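You operate a simulated robot arm through the tools that you are given. There is no shell and no other tool.

The job below is to be done with a simulated two-armed robot. You get a single attempt, and the scene is never put back.

TASK
Brush the lint off the port of the air tester.
Fine: air tester switch off before you brush, clamp ring arm up. Use the test brush and put it back. Set down upright: test brush. What is to be rubbed or washed off counts as gone when no trace of it is left.

The check looks at the end state, three seconds after you hand in, the way a careful person would. Anything else that was tipped, shoved, dropped, spilled or broken makes it a failure.

THE ROBOT
Two 7-joint arms with fingered hands on one trunk that stands fixed in place. Base frame: the origin is at the foot of the trunk, x ahead of it, y to its left, z up. Units: m, degrees, N and s.
The left shoulder is at [0.057, 0.125, 1.221], the right one opposite. With the tool pointing down near the work surface each hand reaches from about 0.4 to 0.78 m from the base axis, measured 20 degrees to its own side. Payload 3.6 kg a hand.
Tool frame (each hand has its own): the origin (TCP) lies between the finger pads and is the grasp point; the fingertips stand 0.03 m ahead of it; z points along the fingers, y is the line along which they close. Largest opening 0.104 m; the body of the gripper starts 0.035 m behind the TCP. The gripper is a hand of 4 fingers: y runs from the thumb to the fingers, the wrist lies at [-0.015, -0.104, -0.178] in the tool frame, and closing takes about 1.5 s.
Orientation is that of the tool frame in the base frame, as [roll, pitch, yaw] about the fixed x, y, z axes, in that order (R = Rz(yaw) Ry(pitch) Rx(roll)). With the fingers straight down and the wrist toward the robot, the tool's x, y and z point along [0, 1, 0], [1, 0, 0] and [0, 0, -1] of the base frame.

THE INTERFACE
- The arms move only by the tool servo_tool. It takes "left_steps", "right_steps" or both (then of equal length, played together; a hand with none holds still); each is a list of rows, each an object of numbers (a shift or turn left out is 0, a gripper value left out holds the last): "tx", "ty", "tz": the shift along the tool's x, y, z in units of 20 mm (1.0 is 20 mm); "rx", "ry", "rz": the turn, a rotation vector about the tool's x, y, z in units of 4 degrees (1.0 is 4 degrees); "jaw": the gripper command, from -1 (fully open) to 1 (shut), values between in proportion. In form: [{"tx": .., "ty": .., "tz": .., "rx": .., "ry": .., "rz": .., "jaw": ..}, ...]. A call has 1 to 20 rows; each row shifts and turns the commanded pose from where the row before left it, along the tool's axes as they then stand. A call with a number of a shift or a turn outside -1 to 1 is refused whole. Each row takes 0.2 s and may step no farther than 0.05 m and 8.6 degrees from the row before; otherwise, or with a gripper value out of range, the whole call is refused. A pose out of reach is approached as far as the arm can. The call stops where the force on the tool passes 40 N (or 10 N more than at its start, if that is more) or the arm is blocked; 0.2 s more then pass. The fingers move at their own pace (about 0.072 m/s each) and stop on an object; they squeeze with about 25 N. The grip force told is the motor's: it shows also when the fingers shut on nothing. Time passes only in rows, and 0.2 s behind the last, so rows that do not move let the fingers close. The reply holds the time, the measured pose of the TCP, the force on the tool along the base axes, the opening and the grip force, in the units named above and with some noise, with the torque about the TCP (base axes, N m) and any sound that the robot's microphone picked up, and new pictures: "views" is both (left out), scene, wrist or none (wrist: the cameras of the hands that moved).
- Cameras (640 x 400 px; columns grow to the right, rows downward): "scene" is now at [0.1583, -0.0388, 1.3832]; the picture's right is [-0.42, -0.91, 0.00], its down [-0.30, 0.14, -0.94] and it looks along [0.86, -0.39, -0.33] (base axes); focal length 214 px, centre (320, 200). "left" rides on the left gripper at [-0.061, -0.092, -0.13] in its tool frame; the picture's right is [-0.81, -0.27, 0.52], its down [0.53, -0.71, 0.46] and it looks along [0.24, 0.64, 0.72] (tool axes); focal length 275 px, centre (320, 200). "right" rides on the right gripper at [0.061, -0.092, -0.13] in its tool frame; the picture's right is [-0.81, 0.28, -0.52], its down [-0.53, -0.71, 0.46] and it looks along [-0.24, 0.65, 0.72] (tool axes); focal length 275 px, centre (320, 200). There is no depth. A picture from a camera that has moved, and an enlarged one, comes with that camera's place and axes in the base frame and with its lens.
- move_column(by): slides the trunk up (or, below 0, down) by that many m; the arms and the scene camera ride with it, the base frame stays. It gives what a move gives, with no picture.
- grasp_type(shape, hand): the hand has 4 fingers and takes this shape, open, in about a second: jaw (thumb against the fingers, like two jaws); tri (thumb and two fingers); tip (a fingertip pinch); poke (one finger out to press); point (the index stretched); flat (the hand flat); cup (the hand cupped); fist (a fist). The gripper value then closes the fingers along that shape, each until it touches; the sizes above hold for jaw. It gives what a move gives, with no picture.
- aim_head(pan, tilt): turns the head with the scene camera to pan (to the left, within 80 degrees either way) and tilt (down, from -29 to 69), counted from straight ahead of the robot. It gives what a move gives, and a new picture of the scene camera.
- zoom(camera, box): a new picture of the part [left, top, right, bottom] of that camera's present view, enlarged. The clock stands still meanwhile.
- sign_off(): hands the job in; it is judged then, once.

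Places have to be worked out from the pictures, the camera data and where the tool is seen. Open the grippers and draw the arms clear of the work before you hand the job in, unless the task says otherwise.

The tools are called after ">>>" as a command line: name --argument value ..., lists and objects as JSON in quotes. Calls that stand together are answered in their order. servo_tool: Moves the arms, as the interface text tells. Its arguments: {"type":"object","properties":{"left_steps":{"type":"array","items":{"type":"object","properties":{"tx":{"type":"number"},"ty":{"type":"number"},"tz":{"type":"number"},"rx":{"type":"number"},"ry":{"type":"number"},"rz":{"type":"number"},"jaw":{"type":"number"}}}},"right_steps":{"type":"array","items":{"type":"object","properties":{"tx":{"type":"number"},"ty":{"type":"number"},"tz":{"type":"number"},"rx":{"type":"number"},"ry":{"type":"number"},"rz":{"type":"number"},"jaw":{"type":"number"}}}},"views":{"type":"string","enum":["both","scene","wrist","none"]}},"required":[]} The other tools are called the same way: move_column (by) slides the trunk up or down; grasp_type (shape, hand) gives the hand a shape; aim_head (pan, tilt) turns the head that bears the scene camera; zoom (camera, box) takes an enlarged picture of a part of a camera's view; sign_off () hands the job in.

At the start:

```text
clock: 0.0
left_ee_pos: [0.4185, -0.016, 1.3308]
left_ee_rot: [-179.9, 0.0, 90.0]
left_ft_force: [0.1, -0.2, 0.6]
left_moment: [-0.01, 0.05, 0.03]
left_width: 0.1033
left_gripper_force: 0.1
left_shape: jaw
right_ee_pos: [0.2728, -0.3179, 1.3921]
right_ee_rot: [-180.0, 0.0, 90.0]
right_ft_force: [-0.3, -0.1, 0.0]
right_moment: [0.0, -0.01, -0.01]
right_width: 0.1036
right_gripper_force: 0.0
right_shape: jaw
trunk travel left (down, up): [-0.45, 0.086]
head pan, tilt: [-24.7, 19.4]
```

scene: 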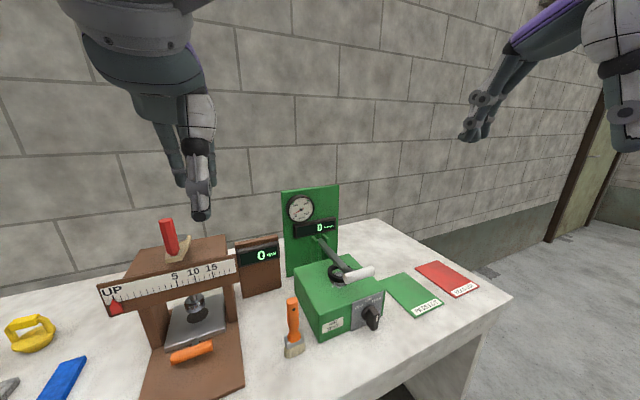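
right: 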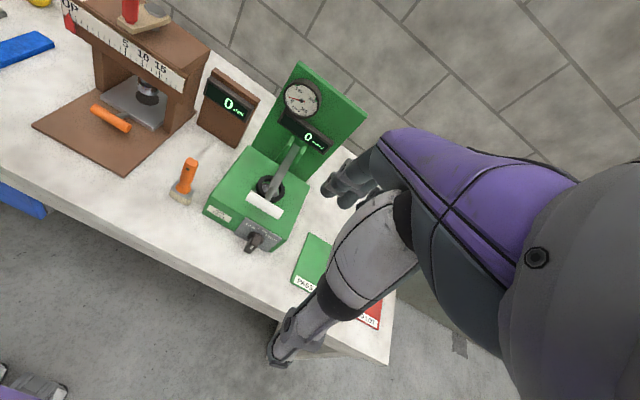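
left: 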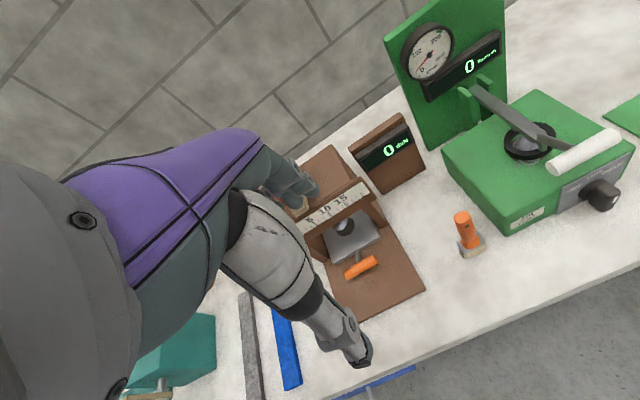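

The pictures show a green air tester with a lever arm (white handle), a knob switch on its front, and an orange-handled brush standing to its left. I zoom in to see the details before moving.

>>> zoom --camera "scene" --box '[260, 170, 420, 370]'

>>> zoom --camera "left" --box '[380, 0, 640, 270]'

>>> zoom --camera "right" --box '[150, 50, 370, 270]'

```text
2.00 times, centred on (340, 270) of scene
camera zoom: at [0.1583, -0.0388, 1.3832], right [-0.42, -0.91, 0.0], down [-0.3, 0.14, -0.94], along [0.86, -0.39, -0.33], focal length 429 px, centre (280, 60)
```

zoom: 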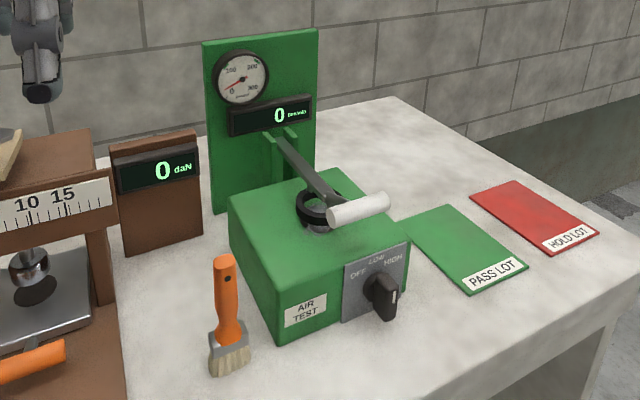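

```text
1.48 times, centred on (510, 135) of left
camera zoom: at [0.3292, -0.0775, 1.4615], right [-0.27, -0.81, -0.52], down [-0.71, 0.53, -0.46], along [0.64, 0.24, -0.72], focal length 408 px, centre (38, 296)
```

zoom: 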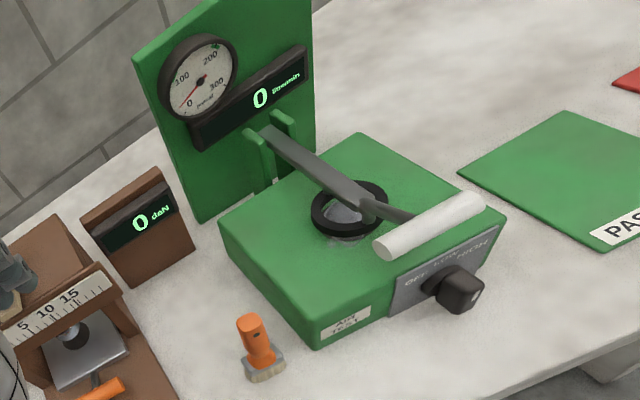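

```text
1.82 times, centred on (260, 160) of right
camera zoom: at [0.1806, -0.2576, 1.5207], right [0.28, -0.81, 0.52], down [-0.71, -0.53, -0.46], along [0.65, -0.24, -0.72], focal length 500 px, centre (429, 273)
```

zoom: 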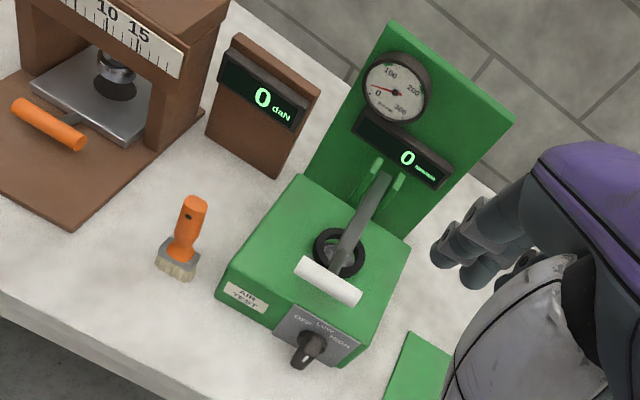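

Rough triangulation puts the ring/port near (0.618, -0.316, 0.957) and the brush upright at about (0.536, -0.143), from the table at z≈0.83 up to about 1.005. I look at the switch and ring more closely.

>>> aim_head --pan -28 --tilt 38

>>> zoom --camera "left" --box '[500, 110, 640, 220]'

>>> zoom --camera "right" --box '[220, 160, 320, 260]'

```text
clock: 0.8
left_ee_pos: [0.4199, -0.0163, 1.3317]
left_ee_rot: [180.0, -0.1, 90.0]
left_ft_force: [0.1, -0.4, 0.6]
left_moment: [-0.01, 0.0, 0.03]
left_width: 0.1037
left_gripper_force: 0.1
left_shape: jaw
right_ee_pos: [0.2736, -0.3193, 1.3909]
right_ee_rot: [180.0, -0.1, 90.0]
right_ft_force: [0.1, -0.2, 0.6]
right_moment: [0.01, 0.01, -0.02]
right_width: 0.1037
right_gripper_force: 0.0
right_shape: jaw
trunk travel left (down, up): [-0.45, 0.086]
head pan, tilt: [-28.0, 38.0]
camera scene: at [0.1497, -0.0404, 1.3539], right [-0.47, -0.88, 0.0], down [-0.54, 0.29, -0.79], along [0.7, -0.37, -0.62], focal length 214 px, centre (320, 200)
```

scene: 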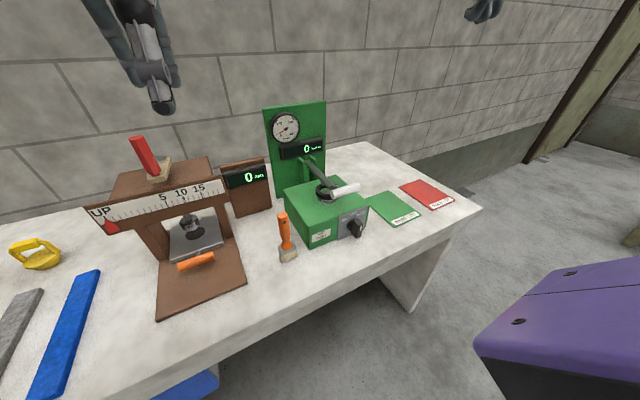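

```text
3.64 times, centred on (570, 165) of left
camera zoom: at [0.3292, -0.0775, 1.4615], right [-0.28, -0.81, -0.52], down [-0.71, 0.53, -0.46], along [0.64, 0.24, -0.72], focal length 1001 px, centre (-589, 327)
```

zoom: 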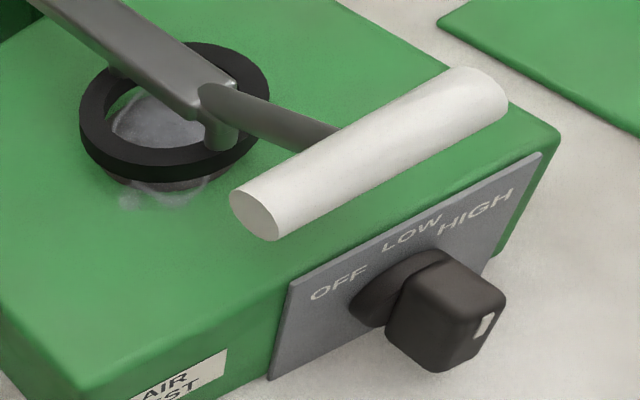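

```text
4.00 times, centred on (270, 210) of right
camera zoom: at [0.1805, -0.2575, 1.5207], right [0.28, -0.81, 0.52], down [-0.71, -0.53, -0.46], along [0.65, -0.24, -0.72], focal length 1101 px, centre (520, 160)
```

zoom: 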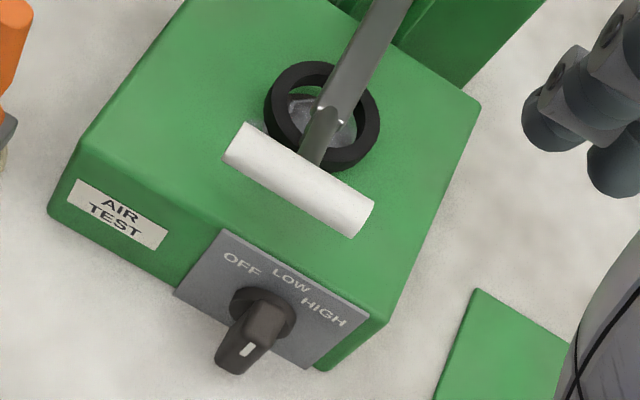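

The lint (grey fuzz) shows around the port under the ring. The knob's white mark needs a closer look to tell which position it is in.

>>> zoom --camera "scene" --box '[325, 200, 385, 245]'

>>> zoom --camera "right" --box '[235, 215, 285, 260]'

>>> zoom --camera "scene" --box '[260, 140, 380, 270]'

```text
8.89 times, centred on (355, 222) of scene
camera zoom: at [0.1497, -0.0404, 1.3539], right [-0.47, -0.88, 0.0], down [-0.54, 0.29, -0.79], along [0.7, -0.37, -0.62], focal length 1906 px, centre (9, 0)
```

zoom: 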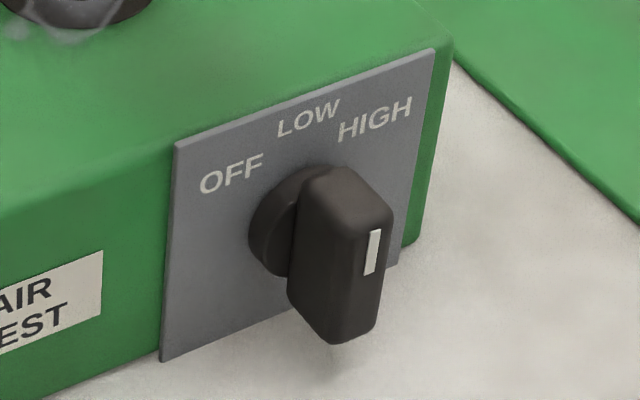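

```text
8.89 times, centred on (260, 238) of right
camera zoom: at [0.1805, -0.2575, 1.5207], right [0.28, -0.81, 0.52], down [-0.71, -0.53, -0.46], along [0.65, -0.24, -0.72], focal length 2447 px, centre (853, -133)
```

zoom: 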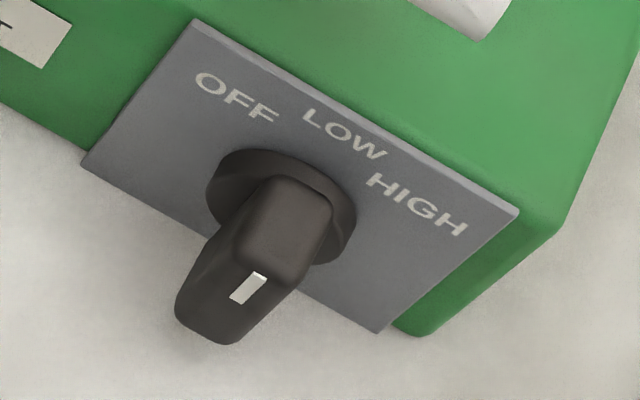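

```text
3.08 times, centred on (320, 205) of scene
camera zoom: at [0.1497, -0.0404, 1.3539], right [-0.47, -0.88, 0.0], down [-0.54, 0.29, -0.79], along [0.7, -0.37, -0.62], focal length 660 px, centre (320, 185)
```

zoom: 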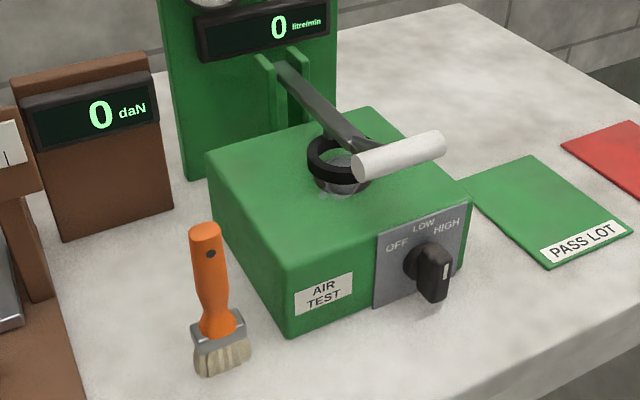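

The knob's mark points straight up, so the switch stands at LOW and must go to OFF (anticlockwise, as seen from the front). The tester front is about x=0.535 facing the robot, and the lever handle is near (0.516, -0.313, 1.033). I bring the right hand forward, clear of everything.

>>> servo_tool --right_steps '[{"tx": -0.3, "ty": 0.45, "tz": 0.9}, {"tx": -0.3, "ty": 0.45, "tz": 0.9}, {"tx": -0.3, "ty": 0.45, "tz": 0.9}, {"tx": -0.3, "ty": 0.45, "tz": 0.9}, {"tx": -0.3, "ty": 0.45, "tz": 0.9}, {"tx": -0.3, "ty": 0.45, "tz": 0.9}, {"tx": -0.3, "ty": 0.45, "tz": 0.9}, {"tx": -0.3, "ty": 0.45, "tz": 0.9}, {"tx": -0.3, "ty": 0.45, "tz": 0.9}, {"tx": -0.3, "ty": 0.45, "tz": 0.9}, {"tx": -0.3, "ty": 0.45, "tz": 0.9}, {"tx": -0.3, "ty": 0.45, "tz": 0.9}, {"tx": -0.3, "ty": 0.45, "tz": 0.9}]' --views "both"

```text
clock: 3.6
left_ee_pos: [0.4201, -0.0172, 1.3313]
left_ee_rot: [-180.0, 0.0, 90.0]
left_ft_force: [0.2, 0.0, -0.8]
left_moment: [0.01, -0.01, 0.01]
left_width: 0.1034
left_gripper_force: 0.1
left_shape: jaw
right_ee_pos: [0.3914, -0.3987, 1.1575]
right_ee_rot: [180.0, -0.1, 90.1]
right_ft_force: [-0.3, 1.5, -0.1]
right_moment: [-0.01, 0.04, 0.02]
right_width: 0.1036
right_gripper_force: 0.0
right_shape: jaw
trunk travel left (down, up): [-0.45, 0.086]
head pan, tilt: [-28.0, 38.0]
camera scene: at [0.1499, -0.0407, 1.3538], right [-0.47, -0.88, 0.0], down [-0.54, 0.29, -0.79], along [0.7, -0.37, -0.62], focal length 214 px, centre (320, 200)
camera right: at [0.2977, -0.3368, 1.2865], right [0.27, -0.81, 0.52], down [-0.71, -0.53, -0.46], along [0.65, -0.24, -0.72], focal length 275 px, centre (320, 200)
```

scene: 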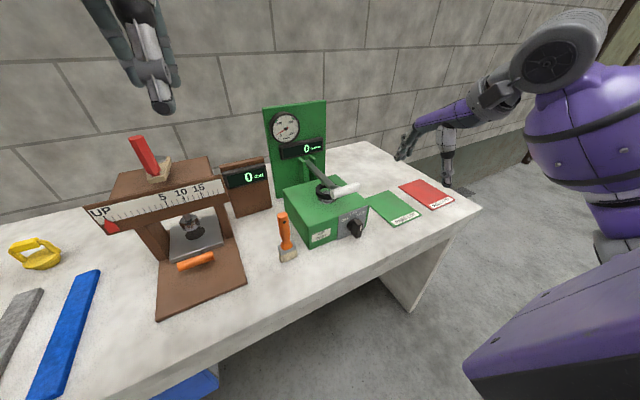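
right: 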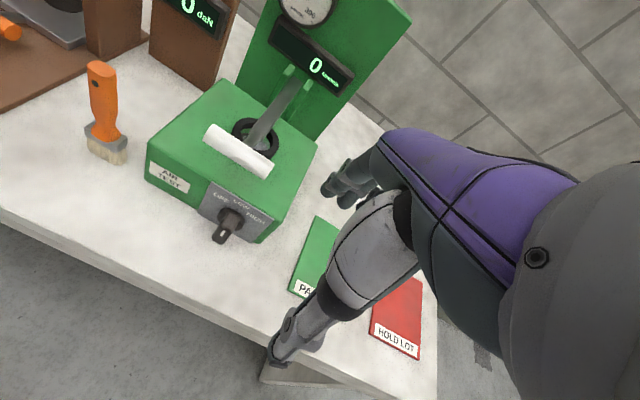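

The hand is at the place I wanted. I take zooms from this nearer view to fix the knob, the handle and the brush more exactly.

>>> zoom --camera "right" --box '[180, 170, 290, 250]'

>>> zoom --camera "right" --box '[60, 50, 150, 170]'

>>> zoom --camera "right" --box '[190, 70, 310, 190]'

```text
5.00 times, centred on (235, 210) of right
camera zoom: at [0.2977, -0.3368, 1.2865], right [0.27, -0.81, 0.52], down [-0.71, -0.53, -0.46], along [0.65, -0.24, -0.72], focal length 1376 px, centre (745, 150)
```

zoom: 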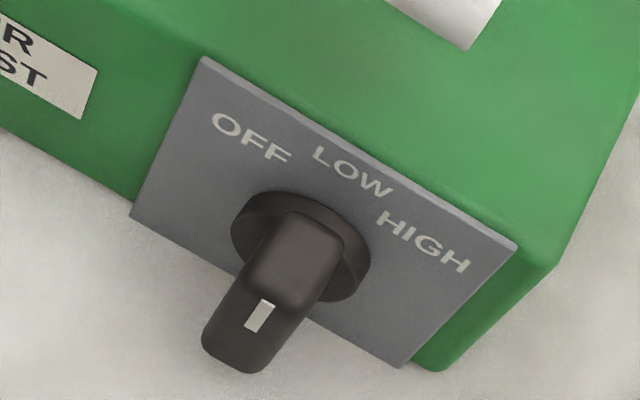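

```text
3.33 times, centred on (105, 110) of right
camera zoom: at [0.2977, -0.3368, 1.2865], right [0.27, -0.81, 0.52], down [-0.71, -0.53, -0.46], along [0.65, -0.24, -0.72], focal length 918 px, centre (1037, 500)
```

zoom: 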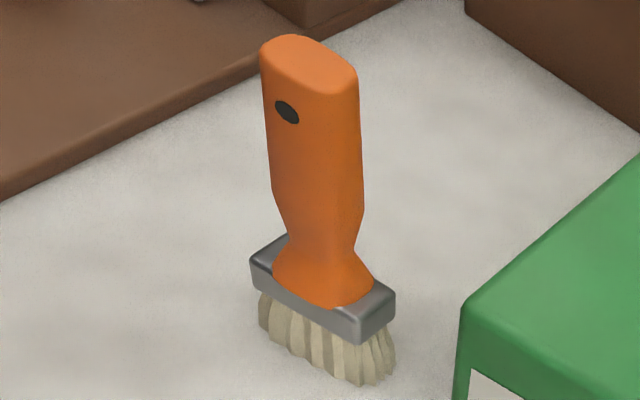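

```text
3.33 times, centred on (250, 130) of right
camera zoom: at [0.2977, -0.3368, 1.2865], right [0.27, -0.81, 0.52], down [-0.71, -0.53, -0.46], along [0.65, -0.24, -0.72], focal length 918 px, centre (553, 433)
```

zoom: 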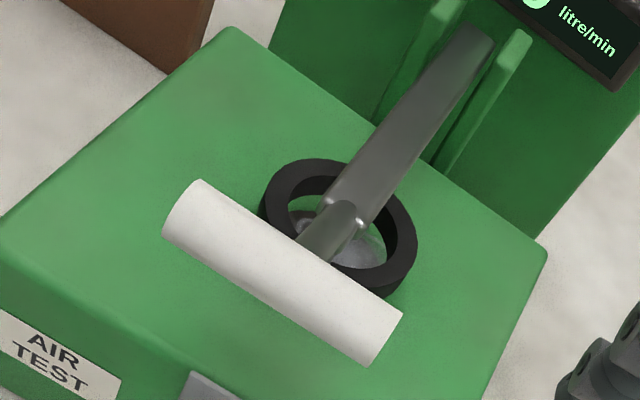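

Refined: table z≈0.85, box front x≈0.52 and top z≈0.942, handle centre (0.512, -0.310, 1.038), knob axis at y≈-0.344, z≈0.899 with the bar reaching out to x≈0.473. The brush handle is thin along x, its top at (0.528, -0.141, 1.013). I turn the right hand so its fingers point forward (+x), closing along y.

>>> servo_tool --right_steps '[{"rx": -1, "ry": -1, "rz": -1}, {"rx": -1, "ry": -1, "rz": -1}, {"rx": -1, "ry": -1, "rz": -1}, {"rx": -1, "ry": -1, "rz": -1}, {"rx": -1, "ry": -1, "rz": -1}, {"rx": -1, "ry": -1, "rz": -1}, {"rx": -1, "ry": -1, "rz": -1}, {"rx": -1, "ry": -1, "rz": -1}, {"rx": -1, "ry": -1, "rz": -1}, {"rx": -1, "ry": -1, "rz": -1}, {"rx": -1, "ry": -1, "rz": -1}, {"rx": -1, "ry": -1, "rz": -1}, {"rx": -1, "ry": -1, "rz": -1}, {"rx": -1, "ry": -1, "rz": -1}, {"rx": -1, "ry": -1, "rz": -1}, {"rx": -1, "ry": -1, "rz": -1}, {"rx": -1, "ry": -1, "rz": -1}, {"rx": -0.32, "ry": -0.32, "rz": -0.32}]' --views "both"

```text
clock: 7.4
left_ee_pos: [0.4208, -0.0169, 1.3304]
left_ee_rot: [-180.0, 0.0, 89.9]
left_ft_force: [-0.4, -0.3, -0.4]
left_moment: [0.0, -0.01, -0.01]
left_width: 0.1039
left_gripper_force: 0.1
left_shape: jaw
right_ee_pos: [0.4172, -0.3426, 1.1535]
right_ee_rot: [140.2, 62.2, 118.8]
right_ft_force: [0.1, -0.2, -0.1]
right_moment: [-0.02, -0.02, -0.01]
right_width: 0.104
right_gripper_force: 0.0
right_shape: jaw
right hand out of reach, approached as far as the arm can: row 4, 5, 6, 7, 8, 9, 10, 11, 13, 14, 15, 16, 17
trunk travel left (down, up): [-0.45, 0.086]
head pan, tilt: [-28.0, 38.0]
camera scene: at [0.1497, -0.0405, 1.3538], right [-0.47, -0.88, 0.0], down [-0.54, 0.29, -0.79], along [0.7, -0.37, -0.62], focal length 214 px, centre (320, 200)
camera right: at [0.2497, -0.361, 1.1177], right [-0.17, 0.06, 0.98], down [0.24, -0.97, 0.1], along [0.96, 0.25, 0.15], focal length 275 px, centre (320, 200)
```

scene: 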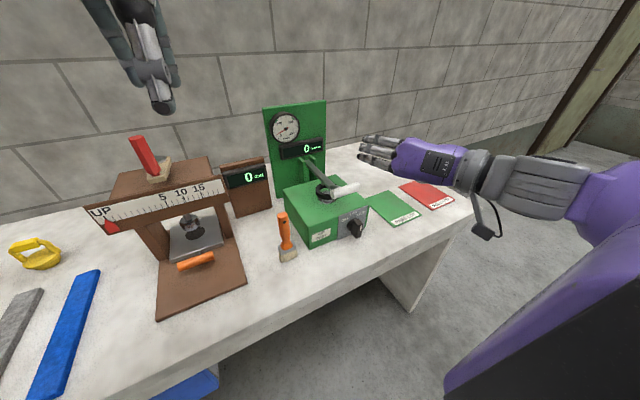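
right: 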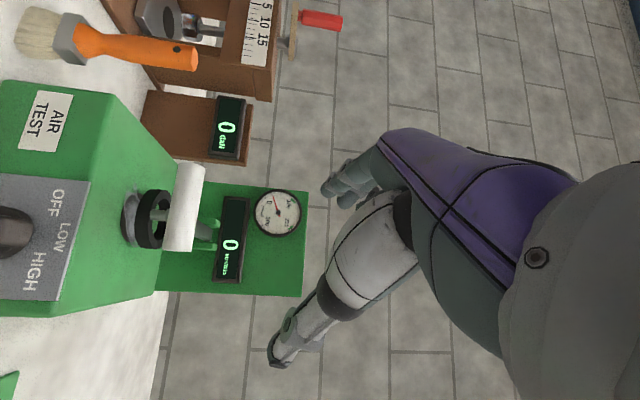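

The fully horizontal pose is out of reach there (it stopped about 21° down and yawed). I tilt the hand back to point about 45° down-forward, which is enough for the knob, and read where the commanded pose stands.

>>> servo_tool --right_steps '[{"ry": 1}, {"ry": 1}, {"ry": 1}, {"ry": 1}, {"ry": 1}, {"ry": 1}, {"ry": 1}, {"ry": 1}, {"ry": 1}, {"ry": 1}, {"ry": 1}, {"ry": 0.25}]' --views "both"

```text
clock: 10.0
left_ee_pos: [0.4194, -0.0174, 1.332]
left_ee_rot: [180.0, 0.0, 89.9]
left_ft_force: [-0.6, 0.1, -0.3]
left_moment: [0.01, 0.0, -0.01]
left_width: 0.1036
left_gripper_force: 0.0
left_shape: jaw
right_ee_pos: [0.3981, -0.1821, 1.0334]
right_ee_rot: [160.1, 26.3, 146.0]
right_ft_force: [-0.4, 0.7, -0.8]
right_moment: [-0.01, 0.01, 0.0]
right_width: 0.1038
right_gripper_force: 0.1
right_shape: jaw
right hand out of reach, approached as far as the arm can: row 1, 2, 3, 4, 5, 6, 7, 8, 9, 10, 11, 12
trunk travel left (down, up): [-0.45, 0.086]
head pan, tilt: [-28.0, 38.0]
camera scene: at [0.1496, -0.0405, 1.3538], right [-0.47, -0.88, 0.0], down [-0.54, 0.29, -0.79], along [0.7, -0.37, -0.62], focal length 214 px, centre (320, 200)
camera right: at [0.2449, -0.2382, 1.0885], right [0.44, -0.19, 0.88], down [0.35, -0.86, -0.37], along [0.83, 0.47, -0.31], focal length 275 px, centre (320, 200)
```

scene: 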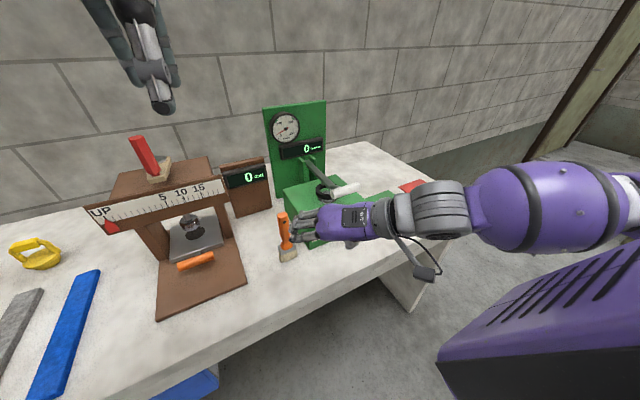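
right: 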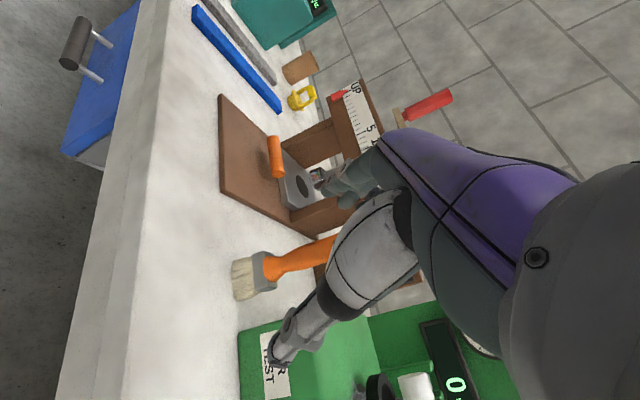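

The hand drifted with the unreachable pose, so that wrist direction doesn't suit this arm. I look at the hand's real shape before choosing another orientation.

>>> zoom --camera "scene" --box '[265, 170, 425, 270]'

>>> zoom --camera "right" --box '[230, 120, 500, 390]'

```text
4.00 times, centred on (345, 220) of scene
camera zoom: at [0.1496, -0.0405, 1.3538], right [-0.47, -0.88, 0.0], down [-0.54, 0.29, -0.79], along [0.7, -0.37, -0.62], focal length 858 px, centre (220, 120)
```

zoom: 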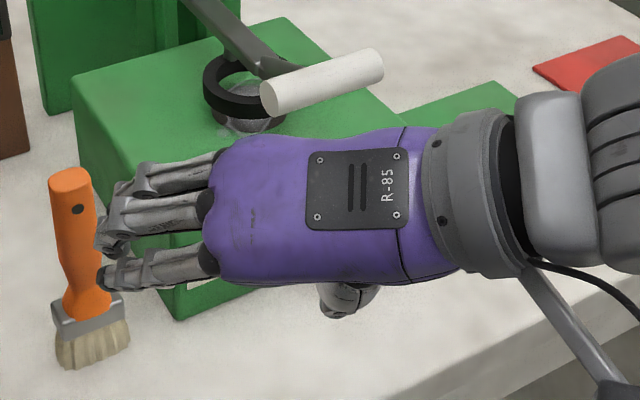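

```text
1.48 times, centred on (365, 255) of right
camera zoom: at [0.2449, -0.2382, 1.0885], right [0.44, -0.19, 0.88], down [0.35, -0.86, -0.37], along [0.83, 0.47, -0.31], focal length 408 px, centre (253, 118)
```

zoom: 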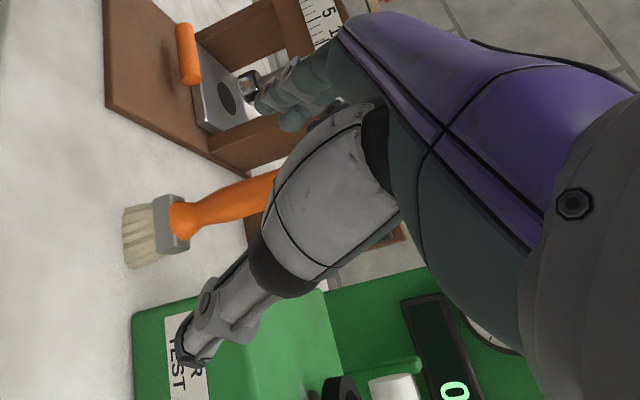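

The rows evidently continue from the reached pose; the hand now points down-forward and only needs about +60° about its own z to get the natural pose with the wrist behind. I do that while backing off upward, away from the brush.

>>> servo_tool --right_steps '[{"rz": 1, "ry": -0.065, "tz": -0.2}, {"rz": 1, "ry": -0.065, "tz": -0.2}, {"rz": 1, "ry": -0.065, "tz": -0.2}, {"rz": 1, "ry": -0.065, "tz": -0.2}, {"rz": 1, "ry": -0.065, "tz": -0.2}, {"rz": 1, "ry": -0.065, "tz": -0.2}, {"rz": 1, "ry": -0.065, "tz": -0.2}, {"rz": 1, "ry": -0.065, "tz": -0.2}, {"rz": 1, "ry": -0.065, "tz": -0.2}, {"rz": 1, "ry": -0.065, "tz": -0.2}, {"rz": 1, "ry": -0.065, "tz": -0.2}, {"rz": 1, "ry": -0.065, "tz": -0.2}, {"rz": 1, "ry": -0.065, "tz": -0.2}, {"rz": 1, "ry": -0.065, "tz": -0.2}, {"rz": 1, "ry": -0.065, "tz": -0.2}]' --views "scene"

```text
clock: 13.2
left_ee_pos: [0.4204, -0.0171, 1.3324]
left_ee_rot: [-179.9, 0.1, 90.0]
left_ft_force: [-0.2, -0.6, 0.3]
left_moment: [0.01, 0.0, 0.02]
left_width: 0.1034
left_gripper_force: 0.1
left_shape: jaw
right_ee_pos: [0.4765, -0.2415, 1.1083]
right_ee_rot: [146.8, 0.3, 89.9]
right_ft_force: [0.1, 0.5, 0.4]
right_moment: [0.04, 0.03, -0.01]
right_width: 0.1039
right_gripper_force: 0.0
right_shape: jaw
right hand out of reach, approached as far as the arm can: row 1, 2, 3, 4, 5, 6, 7, 8, 9, 10, 11, 12, 13, 14, 15
trunk travel left (down, up): [-0.45, 0.086]
head pan, tilt: [-28.0, 38.0]
camera scene: at [0.1499, -0.0403, 1.3538], right [-0.47, -0.88, 0.0], down [-0.54, 0.29, -0.79], along [0.7, -0.37, -0.62], focal length 214 px, centre (320, 200)
```

scene: 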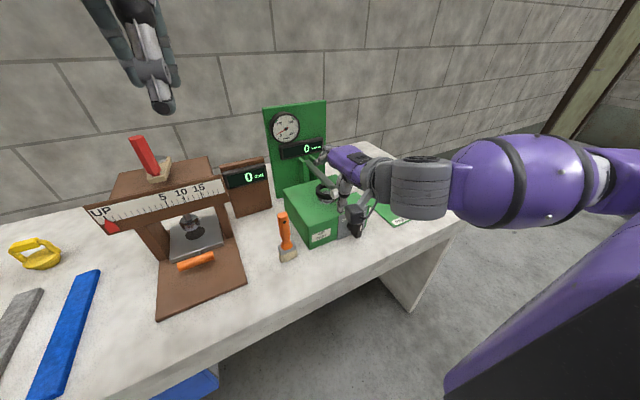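

The orientation is now as wanted (33° forward tilt) and the forces are nil, but the position has drifted to (0.477, -0.242, 1.108). I back off straight toward the robot and up in small steps and see whether tracking is normal again.

>>> servo_tool --right_steps '[{"tz": -0.5}, {"tz": -0.5}]' --views "both"

```text
clock: 13.8
left_ee_pos: [0.4191, -0.0164, 1.3306]
left_ee_rot: [180.0, 0.1, 90.1]
left_ft_force: [0.4, 0.1, 0.9]
left_moment: [0.01, 0.02, -0.01]
left_width: 0.1033
left_gripper_force: 0.0
left_shape: jaw
right_ee_pos: [0.4758, -0.2444, 1.1237]
right_ee_rot: [146.5, 0.4, 89.8]
right_ft_force: [-0.8, 0.4, 0.0]
right_moment: [0.02, 0.02, 0.02]
right_width: 0.1036
right_gripper_force: 0.1
right_shape: jaw
right hand out of reach, approached as far as the arm can: row 1, 2
trunk travel left (down, up): [-0.45, 0.086]
head pan, tilt: [-28.0, 38.0]
camera scene: at [0.1497, -0.0404, 1.3538], right [-0.47, -0.88, 0.0], down [-0.54, 0.29, -0.79], along [0.7, -0.37, -0.62], focal length 214 px, centre (320, 200)
camera right: at [0.3265, -0.1829, 1.1808], right [-0.06, -0.81, 0.59], down [-0.35, -0.54, -0.77], along [0.94, -0.25, -0.25], focal length 275 px, centre (320, 200)
```

scene: 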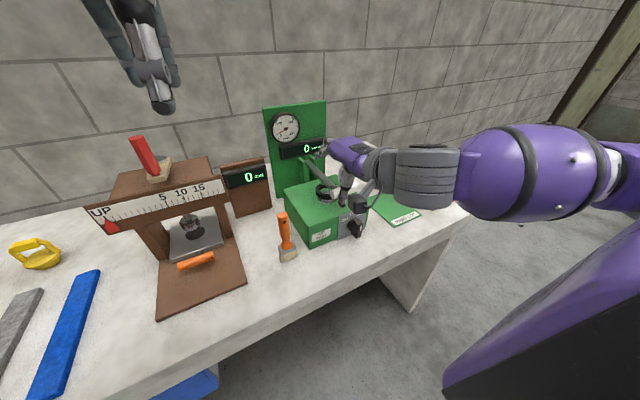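
right: 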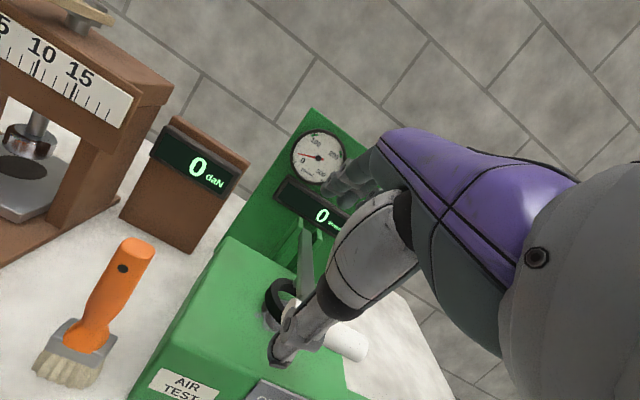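

The wrist is too close to the shoulder here (about 0.27 m), which is why the pose was out of reach. I move to the right and slightly up/back, where the arm has room.

>>> servo_tool --right_steps '[{"tx": -0.8, "tz": -0.15}, {"tx": -0.8, "tz": -0.15}, {"tx": -0.8, "tz": -0.15}, {"tx": -0.8, "tz": -0.15}, {"tx": -0.8, "tz": -0.15}, {"tx": -0.8, "tz": -0.15}, {"tx": -0.8, "tz": -0.15}, {"tx": -0.8, "tz": -0.15}, {"tx": -0.8, "tz": -0.15}]' --views "both"

```text
clock: 15.8
left_ee_pos: [0.4195, -0.017, 1.3304]
left_ee_rot: [180.0, -0.1, 90.0]
left_ft_force: [-0.9, 0.7, 0.2]
left_moment: [-0.02, -0.03, 0.0]
left_width: 0.1037
left_gripper_force: 0.1
left_shape: jaw
right_ee_pos: [0.4608, -0.3894, 1.1466]
right_ee_rot: [146.5, 0.4, 90.1]
right_ft_force: [0.1, 0.9, -0.5]
right_moment: [0.0, 0.01, 0.04]
right_width: 0.1042
right_gripper_force: 0.2
right_shape: jaw
trunk travel left (down, up): [-0.45, 0.086]
head pan, tilt: [-28.0, 38.0]
camera scene: at [0.1497, -0.0406, 1.3538], right [-0.47, -0.88, 0.0], down [-0.54, 0.29, -0.79], along [0.7, -0.37, -0.62], focal length 214 px, centre (320, 200)
camera right: at [0.3112, -0.3283, 1.2041], right [-0.06, -0.81, 0.59], down [-0.34, -0.54, -0.77], along [0.94, -0.25, -0.25], focal length 275 px, centre (320, 200)
```

scene: 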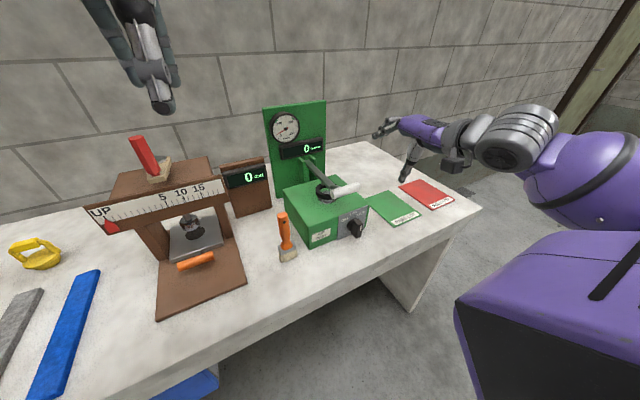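
right: 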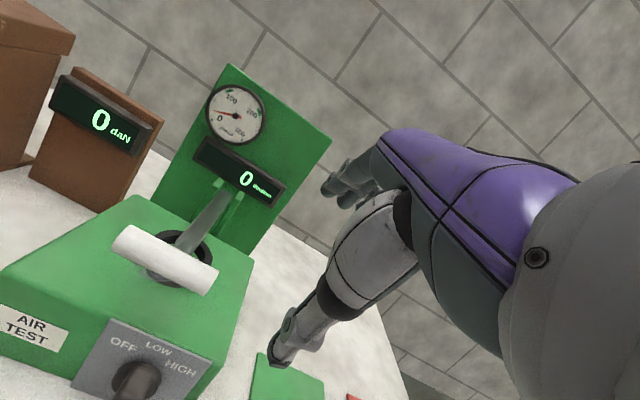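

Tracking is normal again and nothing was touched. I set the right hand to the "poke" shape, for pushing the knob's bar sideways, and look at where the finger sits.

>>> grasp_type --shape "poke" --hand "right"

>>> zoom --camera "scene" --box '[340, 90, 500, 210]'

>>> zoom --camera "right" --box '[200, 100, 520, 400]'

```text
clock: 16.7
left_ee_pos: [0.4204, -0.016, 1.3316]
left_ee_rot: [180.0, 0.0, 90.1]
left_ft_force: [-0.4, -0.1, 0.6]
left_moment: [0.02, -0.01, 0.0]
left_width: 0.1034
left_gripper_force: 0.0
left_shape: jaw
right_ee_pos: [0.4609, -0.3887, 1.1457]
right_ee_rot: [146.7, 0.4, 90.0]
right_ft_force: [0.4, 0.1, 0.3]
right_moment: [0.0, -0.06, -0.01]
right_width: 0.0
right_gripper_force: 0.0
right_shape: poke
trunk travel left (down, up): [-0.45, 0.086]
head pan, tilt: [-28.0, 38.0]
```

```text
3.33 times, centred on (420, 150) of scene
camera zoom: at [0.1498, -0.0405, 1.3538], right [-0.47, -0.88, 0.0], down [-0.54, 0.29, -0.79], along [0.7, -0.37, -0.62], focal length 715 px, centre (-13, 367)
```

zoom: 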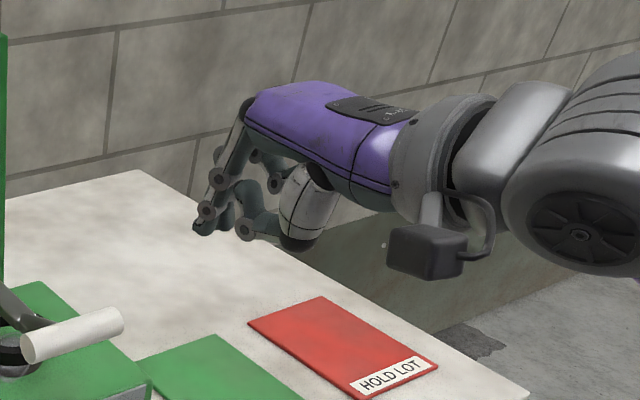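

```text
1.33 times, centred on (360, 250) of right
camera zoom: at [0.3113, -0.328, 1.2042], right [-0.06, -0.81, 0.59], down [-0.34, -0.54, -0.77], along [0.94, -0.25, -0.25], focal length 367 px, centre (267, 133)
```

zoom: 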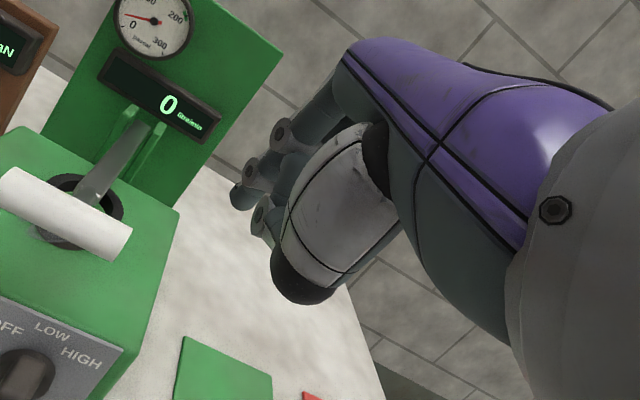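

In the poke shape the fingertip sits about 0.03 m ahead of the TCP, near (0.480, -0.384, 1.121). I lower it in front of the tester, to the right of the knob bar, and check before touching.

>>> servo_tool --right_steps '[{"ty": -0.52, "tz": 0.889}, {"ty": -0.52, "tz": 0.889}, {"ty": -0.52, "tz": 0.889}, {"ty": -0.52, "tz": 0.889}, {"ty": -0.52, "tz": 0.889}, {"ty": -0.52, "tz": 0.889}, {"ty": -0.52, "tz": 0.889}, {"ty": -0.52, "tz": 0.889}]' --views "both"

>>> zoom --camera "scene" --box '[310, 150, 440, 250]'

>>> zoom --camera "right" --box '[100, 100, 400, 400]'

```text
clock: 18.5
left_ee_pos: [0.4196, -0.0177, 1.3309]
left_ee_rot: [180.0, 0.0, 90.0]
left_ft_force: [0.8, -0.4, 0.4]
left_moment: [-0.01, -0.01, 0.04]
left_width: 0.1036
left_gripper_force: 0.1
left_shape: jaw
right_ee_pos: [0.4691, -0.3891, 0.9843]
right_ee_rot: [146.5, 0.4, 90.0]
right_ft_force: [-0.3, -0.6, 0.1]
right_moment: [0.0, 0.0, 0.01]
right_width: 0.0
right_gripper_force: 0.0
right_shape: poke
trunk travel left (down, up): [-0.45, 0.086]
head pan, tilt: [-28.0, 38.0]
camera scene: at [0.1499, -0.0405, 1.3538], right [-0.47, -0.88, 0.0], down [-0.54, 0.29, -0.79], along [0.7, -0.37, -0.62], focal length 214 px, centre (320, 200)
camera right: at [0.3199, -0.3289, 1.04], right [-0.06, -0.81, 0.59], down [-0.34, -0.54, -0.77], along [0.94, -0.25, -0.25], focal length 275 px, centre (320, 200)
```

scene: 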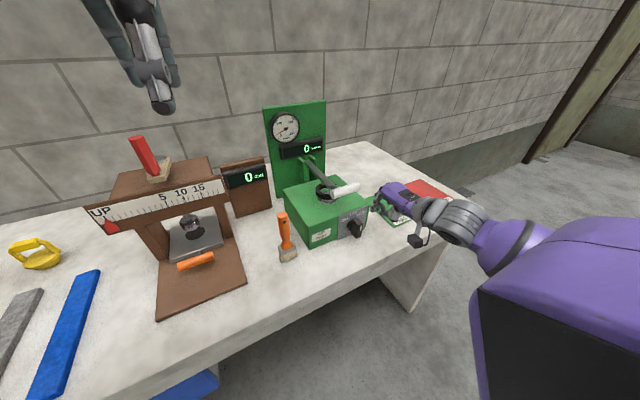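
right: 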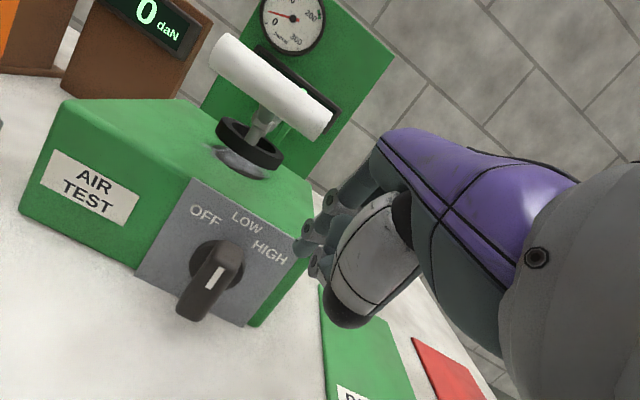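

```text
4.00 times, centred on (375, 200) of scene
camera zoom: at [0.1499, -0.0405, 1.3538], right [-0.47, -0.88, 0.0], down [-0.54, 0.29, -0.79], along [0.7, -0.37, -0.62], focal length 858 px, centre (100, 200)
```

zoom: 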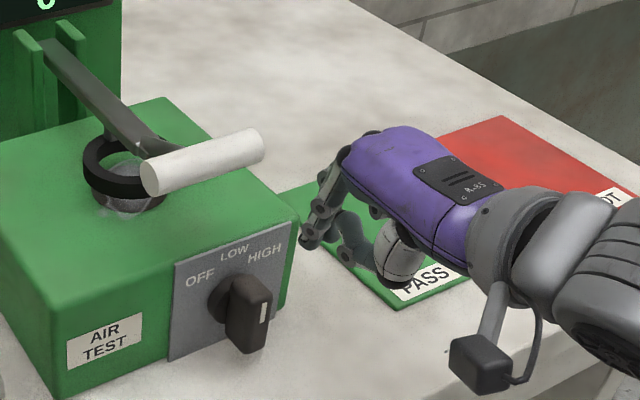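

```text
1.33 times, centred on (250, 250) of right
camera zoom: at [0.3199, -0.3289, 1.04], right [-0.06, -0.81, 0.59], down [-0.34, -0.54, -0.77], along [0.94, -0.25, -0.25], focal length 367 px, centre (413, 133)
```

zoom: 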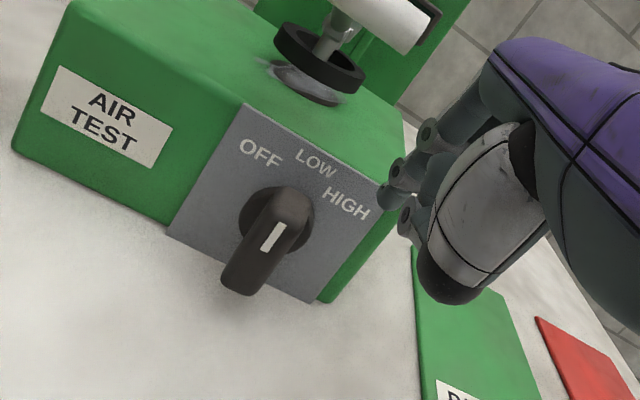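

The fingertip now sits at about (0.486, -0.386, 0.959), and the knob axis at (y -0.343, z 0.90) with bar half-height about 0.028. I lower the tip beside the bar's upper half, then push it left in small steps.

>>> servo_tool --right_steps '[{"ty": -0.38, "tz": 0.767}, {"ty": -0.38, "tz": 0.767}, {"ty": -0.38, "tz": 0.767}]' --views "none"

>>> zoom --camera "right" --box '[100, 100, 400, 400]'

>>> zoom --camera "scene" --box '[330, 180, 410, 240]'

```text
clock: 19.3
left_ee_pos: [0.4199, -0.0182, 1.33]
left_ee_rot: [-180.0, 0.0, 90.1]
left_ft_force: [0.3, -1.0, -0.4]
left_moment: [0.02, 0.0, -0.03]
left_width: 0.1036
left_gripper_force: 0.1
left_shape: jaw
right_ee_pos: [0.4759, -0.3901, 0.9315]
right_ee_rot: [146.6, 0.3, 90.0]
right_ft_force: [0.8, 0.7, -0.4]
right_moment: [0.01, 0.0, 0.01]
right_width: 0.0
right_gripper_force: 0.1
right_shape: poke
trunk travel left (down, up): [-0.45, 0.086]
head pan, tilt: [-28.0, 38.0]
```

```text
1.33 times, centred on (250, 250) of right
camera zoom: at [0.3266, -0.3283, 0.9888], right [-0.06, -0.81, 0.59], down [-0.34, -0.54, -0.77], along [0.94, -0.25, -0.25], focal length 367 px, centre (413, 133)
```

zoom: 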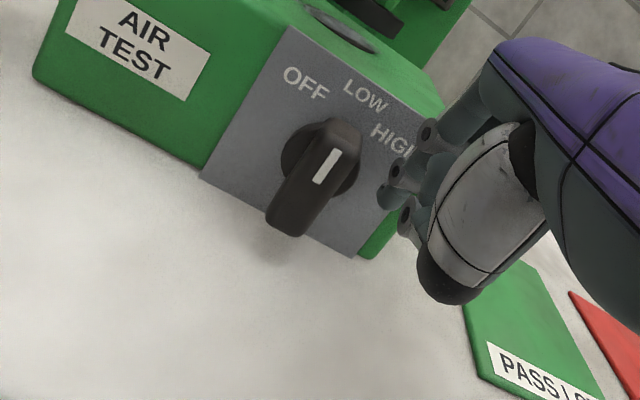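

```text
6.67 times, centred on (370, 210) of scene
camera zoom: at [0.1499, -0.0405, 1.3538], right [-0.47, -0.88, 0.0], down [-0.54, 0.29, -0.79], along [0.7, -0.37, -0.62], focal length 1430 px, centre (-13, 133)
```

zoom: 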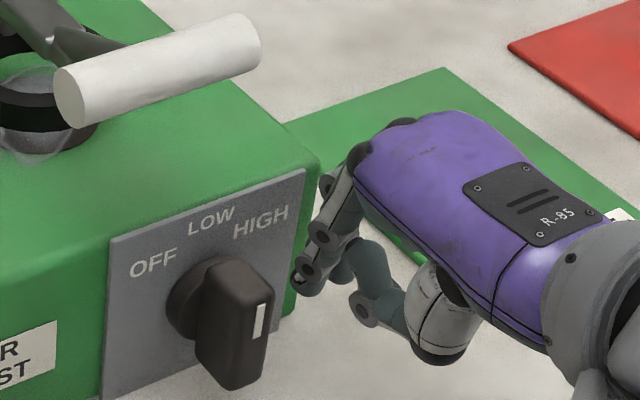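

The fingertip is level with the bar's upper half with free space between. I push toward +y in 5 mm steps.

>>> servo_tool --right_steps '[{"tx": 0.25}, {"tx": 0.25}, {"tx": 0.25}, {"tx": 0.25}, {"tx": 0.25}, {"tx": 0.25}]' --views "none"

>>> zoom --camera "right" --box '[100, 100, 400, 400]'

>>> zoom --camera "scene" --box '[330, 180, 410, 240]'

```text
clock: 20.7
left_ee_pos: [0.4189, -0.0178, 1.3312]
left_ee_rot: [179.9, 0.0, 90.0]
left_ft_force: [-0.1, 0.2, -0.2]
left_moment: [0.02, 0.01, 0.03]
left_width: 0.1035
left_gripper_force: 0.1
left_shape: jaw
right_ee_pos: [0.476, -0.3626, 0.9352]
right_ee_rot: [146.3, 0.6, 90.0]
right_ft_force: [-2.2, -16.6, 17.2]
right_moment: [-0.17, -0.25, -0.29]
right_width: 0.0
right_gripper_force: 0.1
right_shape: poke
trunk travel left (down, up): [-0.45, 0.086]
head pan, tilt: [-28.0, 38.0]
```

```text
1.33 times, centred on (250, 250) of right
camera zoom: at [0.3263, -0.3008, 0.9908], right [-0.06, -0.8, 0.59], down [-0.34, -0.54, -0.77], along [0.94, -0.25, -0.24], focal length 367 px, centre (413, 133)
```

zoom: 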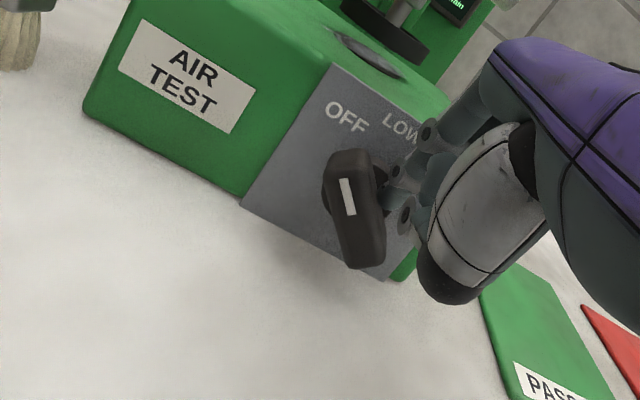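

```text
6.67 times, centred on (370, 210) of scene
camera zoom: at [0.1482, -0.0414, 1.3542], right [-0.47, -0.88, 0.0], down [-0.54, 0.29, -0.79], along [0.7, -0.37, -0.62], focal length 1430 px, centre (-13, 133)
```

zoom: 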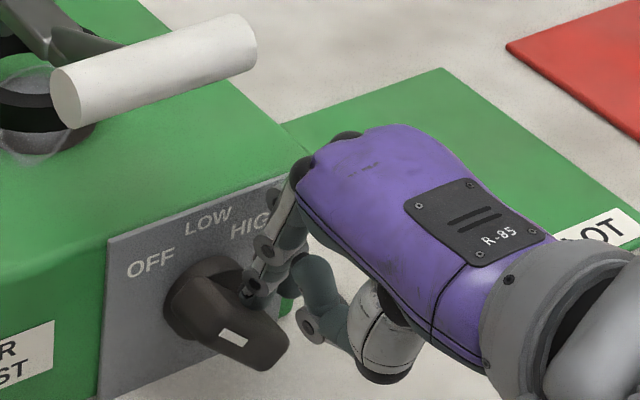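

The knob bar has turned by about 45–50° toward OFF and now resists (about 17 N). I withdraw the finger to the right and check where the pointer rests.

>>> servo_tool --right_steps '[{"tx": -0.5}, {"tx": -0.5}, {"tx": -0.5}, {"tx": -0.5}]' --views "none"

>>> zoom --camera "right" --box '[100, 100, 400, 400]'

>>> zoom --camera "scene" --box '[330, 180, 410, 240]'

```text
clock: 21.7
left_ee_pos: [0.4197, -0.0178, 1.3308]
left_ee_rot: [-179.9, 0.0, 89.9]
left_ft_force: [-0.1, -0.1, 1.0]
left_moment: [-0.02, 0.0, -0.01]
left_width: 0.1037
left_gripper_force: 0.1
left_shape: jaw
right_ee_pos: [0.476, -0.4017, 0.9304]
right_ee_rot: [146.6, 0.3, 89.9]
right_ft_force: [-0.8, -0.5, -0.9]
right_moment: [0.0, -0.04, 0.03]
right_width: 0.0002
right_gripper_force: 0.1
right_shape: poke
trunk travel left (down, up): [-0.45, 0.086]
head pan, tilt: [-28.0, 38.0]
```

```text
1.33 times, centred on (250, 250) of right
camera zoom: at [0.3263, -0.34, 0.9884], right [-0.06, -0.81, 0.59], down [-0.35, -0.54, -0.77], along [0.94, -0.25, -0.25], focal length 367 px, centre (413, 133)
```

zoom: 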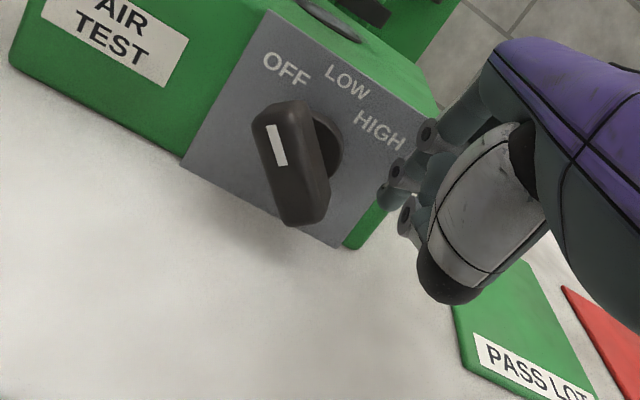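

```text
6.67 times, centred on (370, 210) of scene
camera zoom: at [0.1498, -0.0407, 1.3538], right [-0.47, -0.88, 0.0], down [-0.54, 0.29, -0.79], along [0.7, -0.37, -0.62], focal length 1430 px, centre (-13, 133)
```

zoom: 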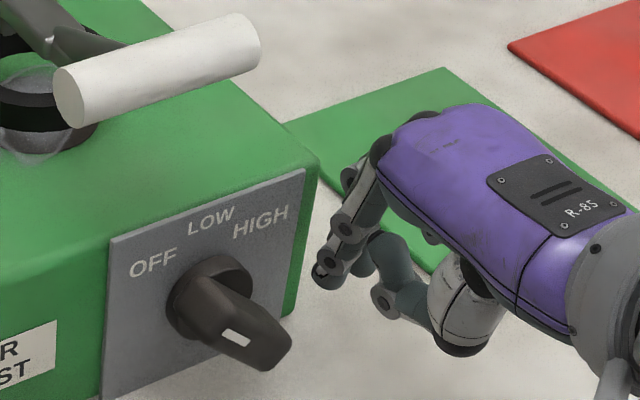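

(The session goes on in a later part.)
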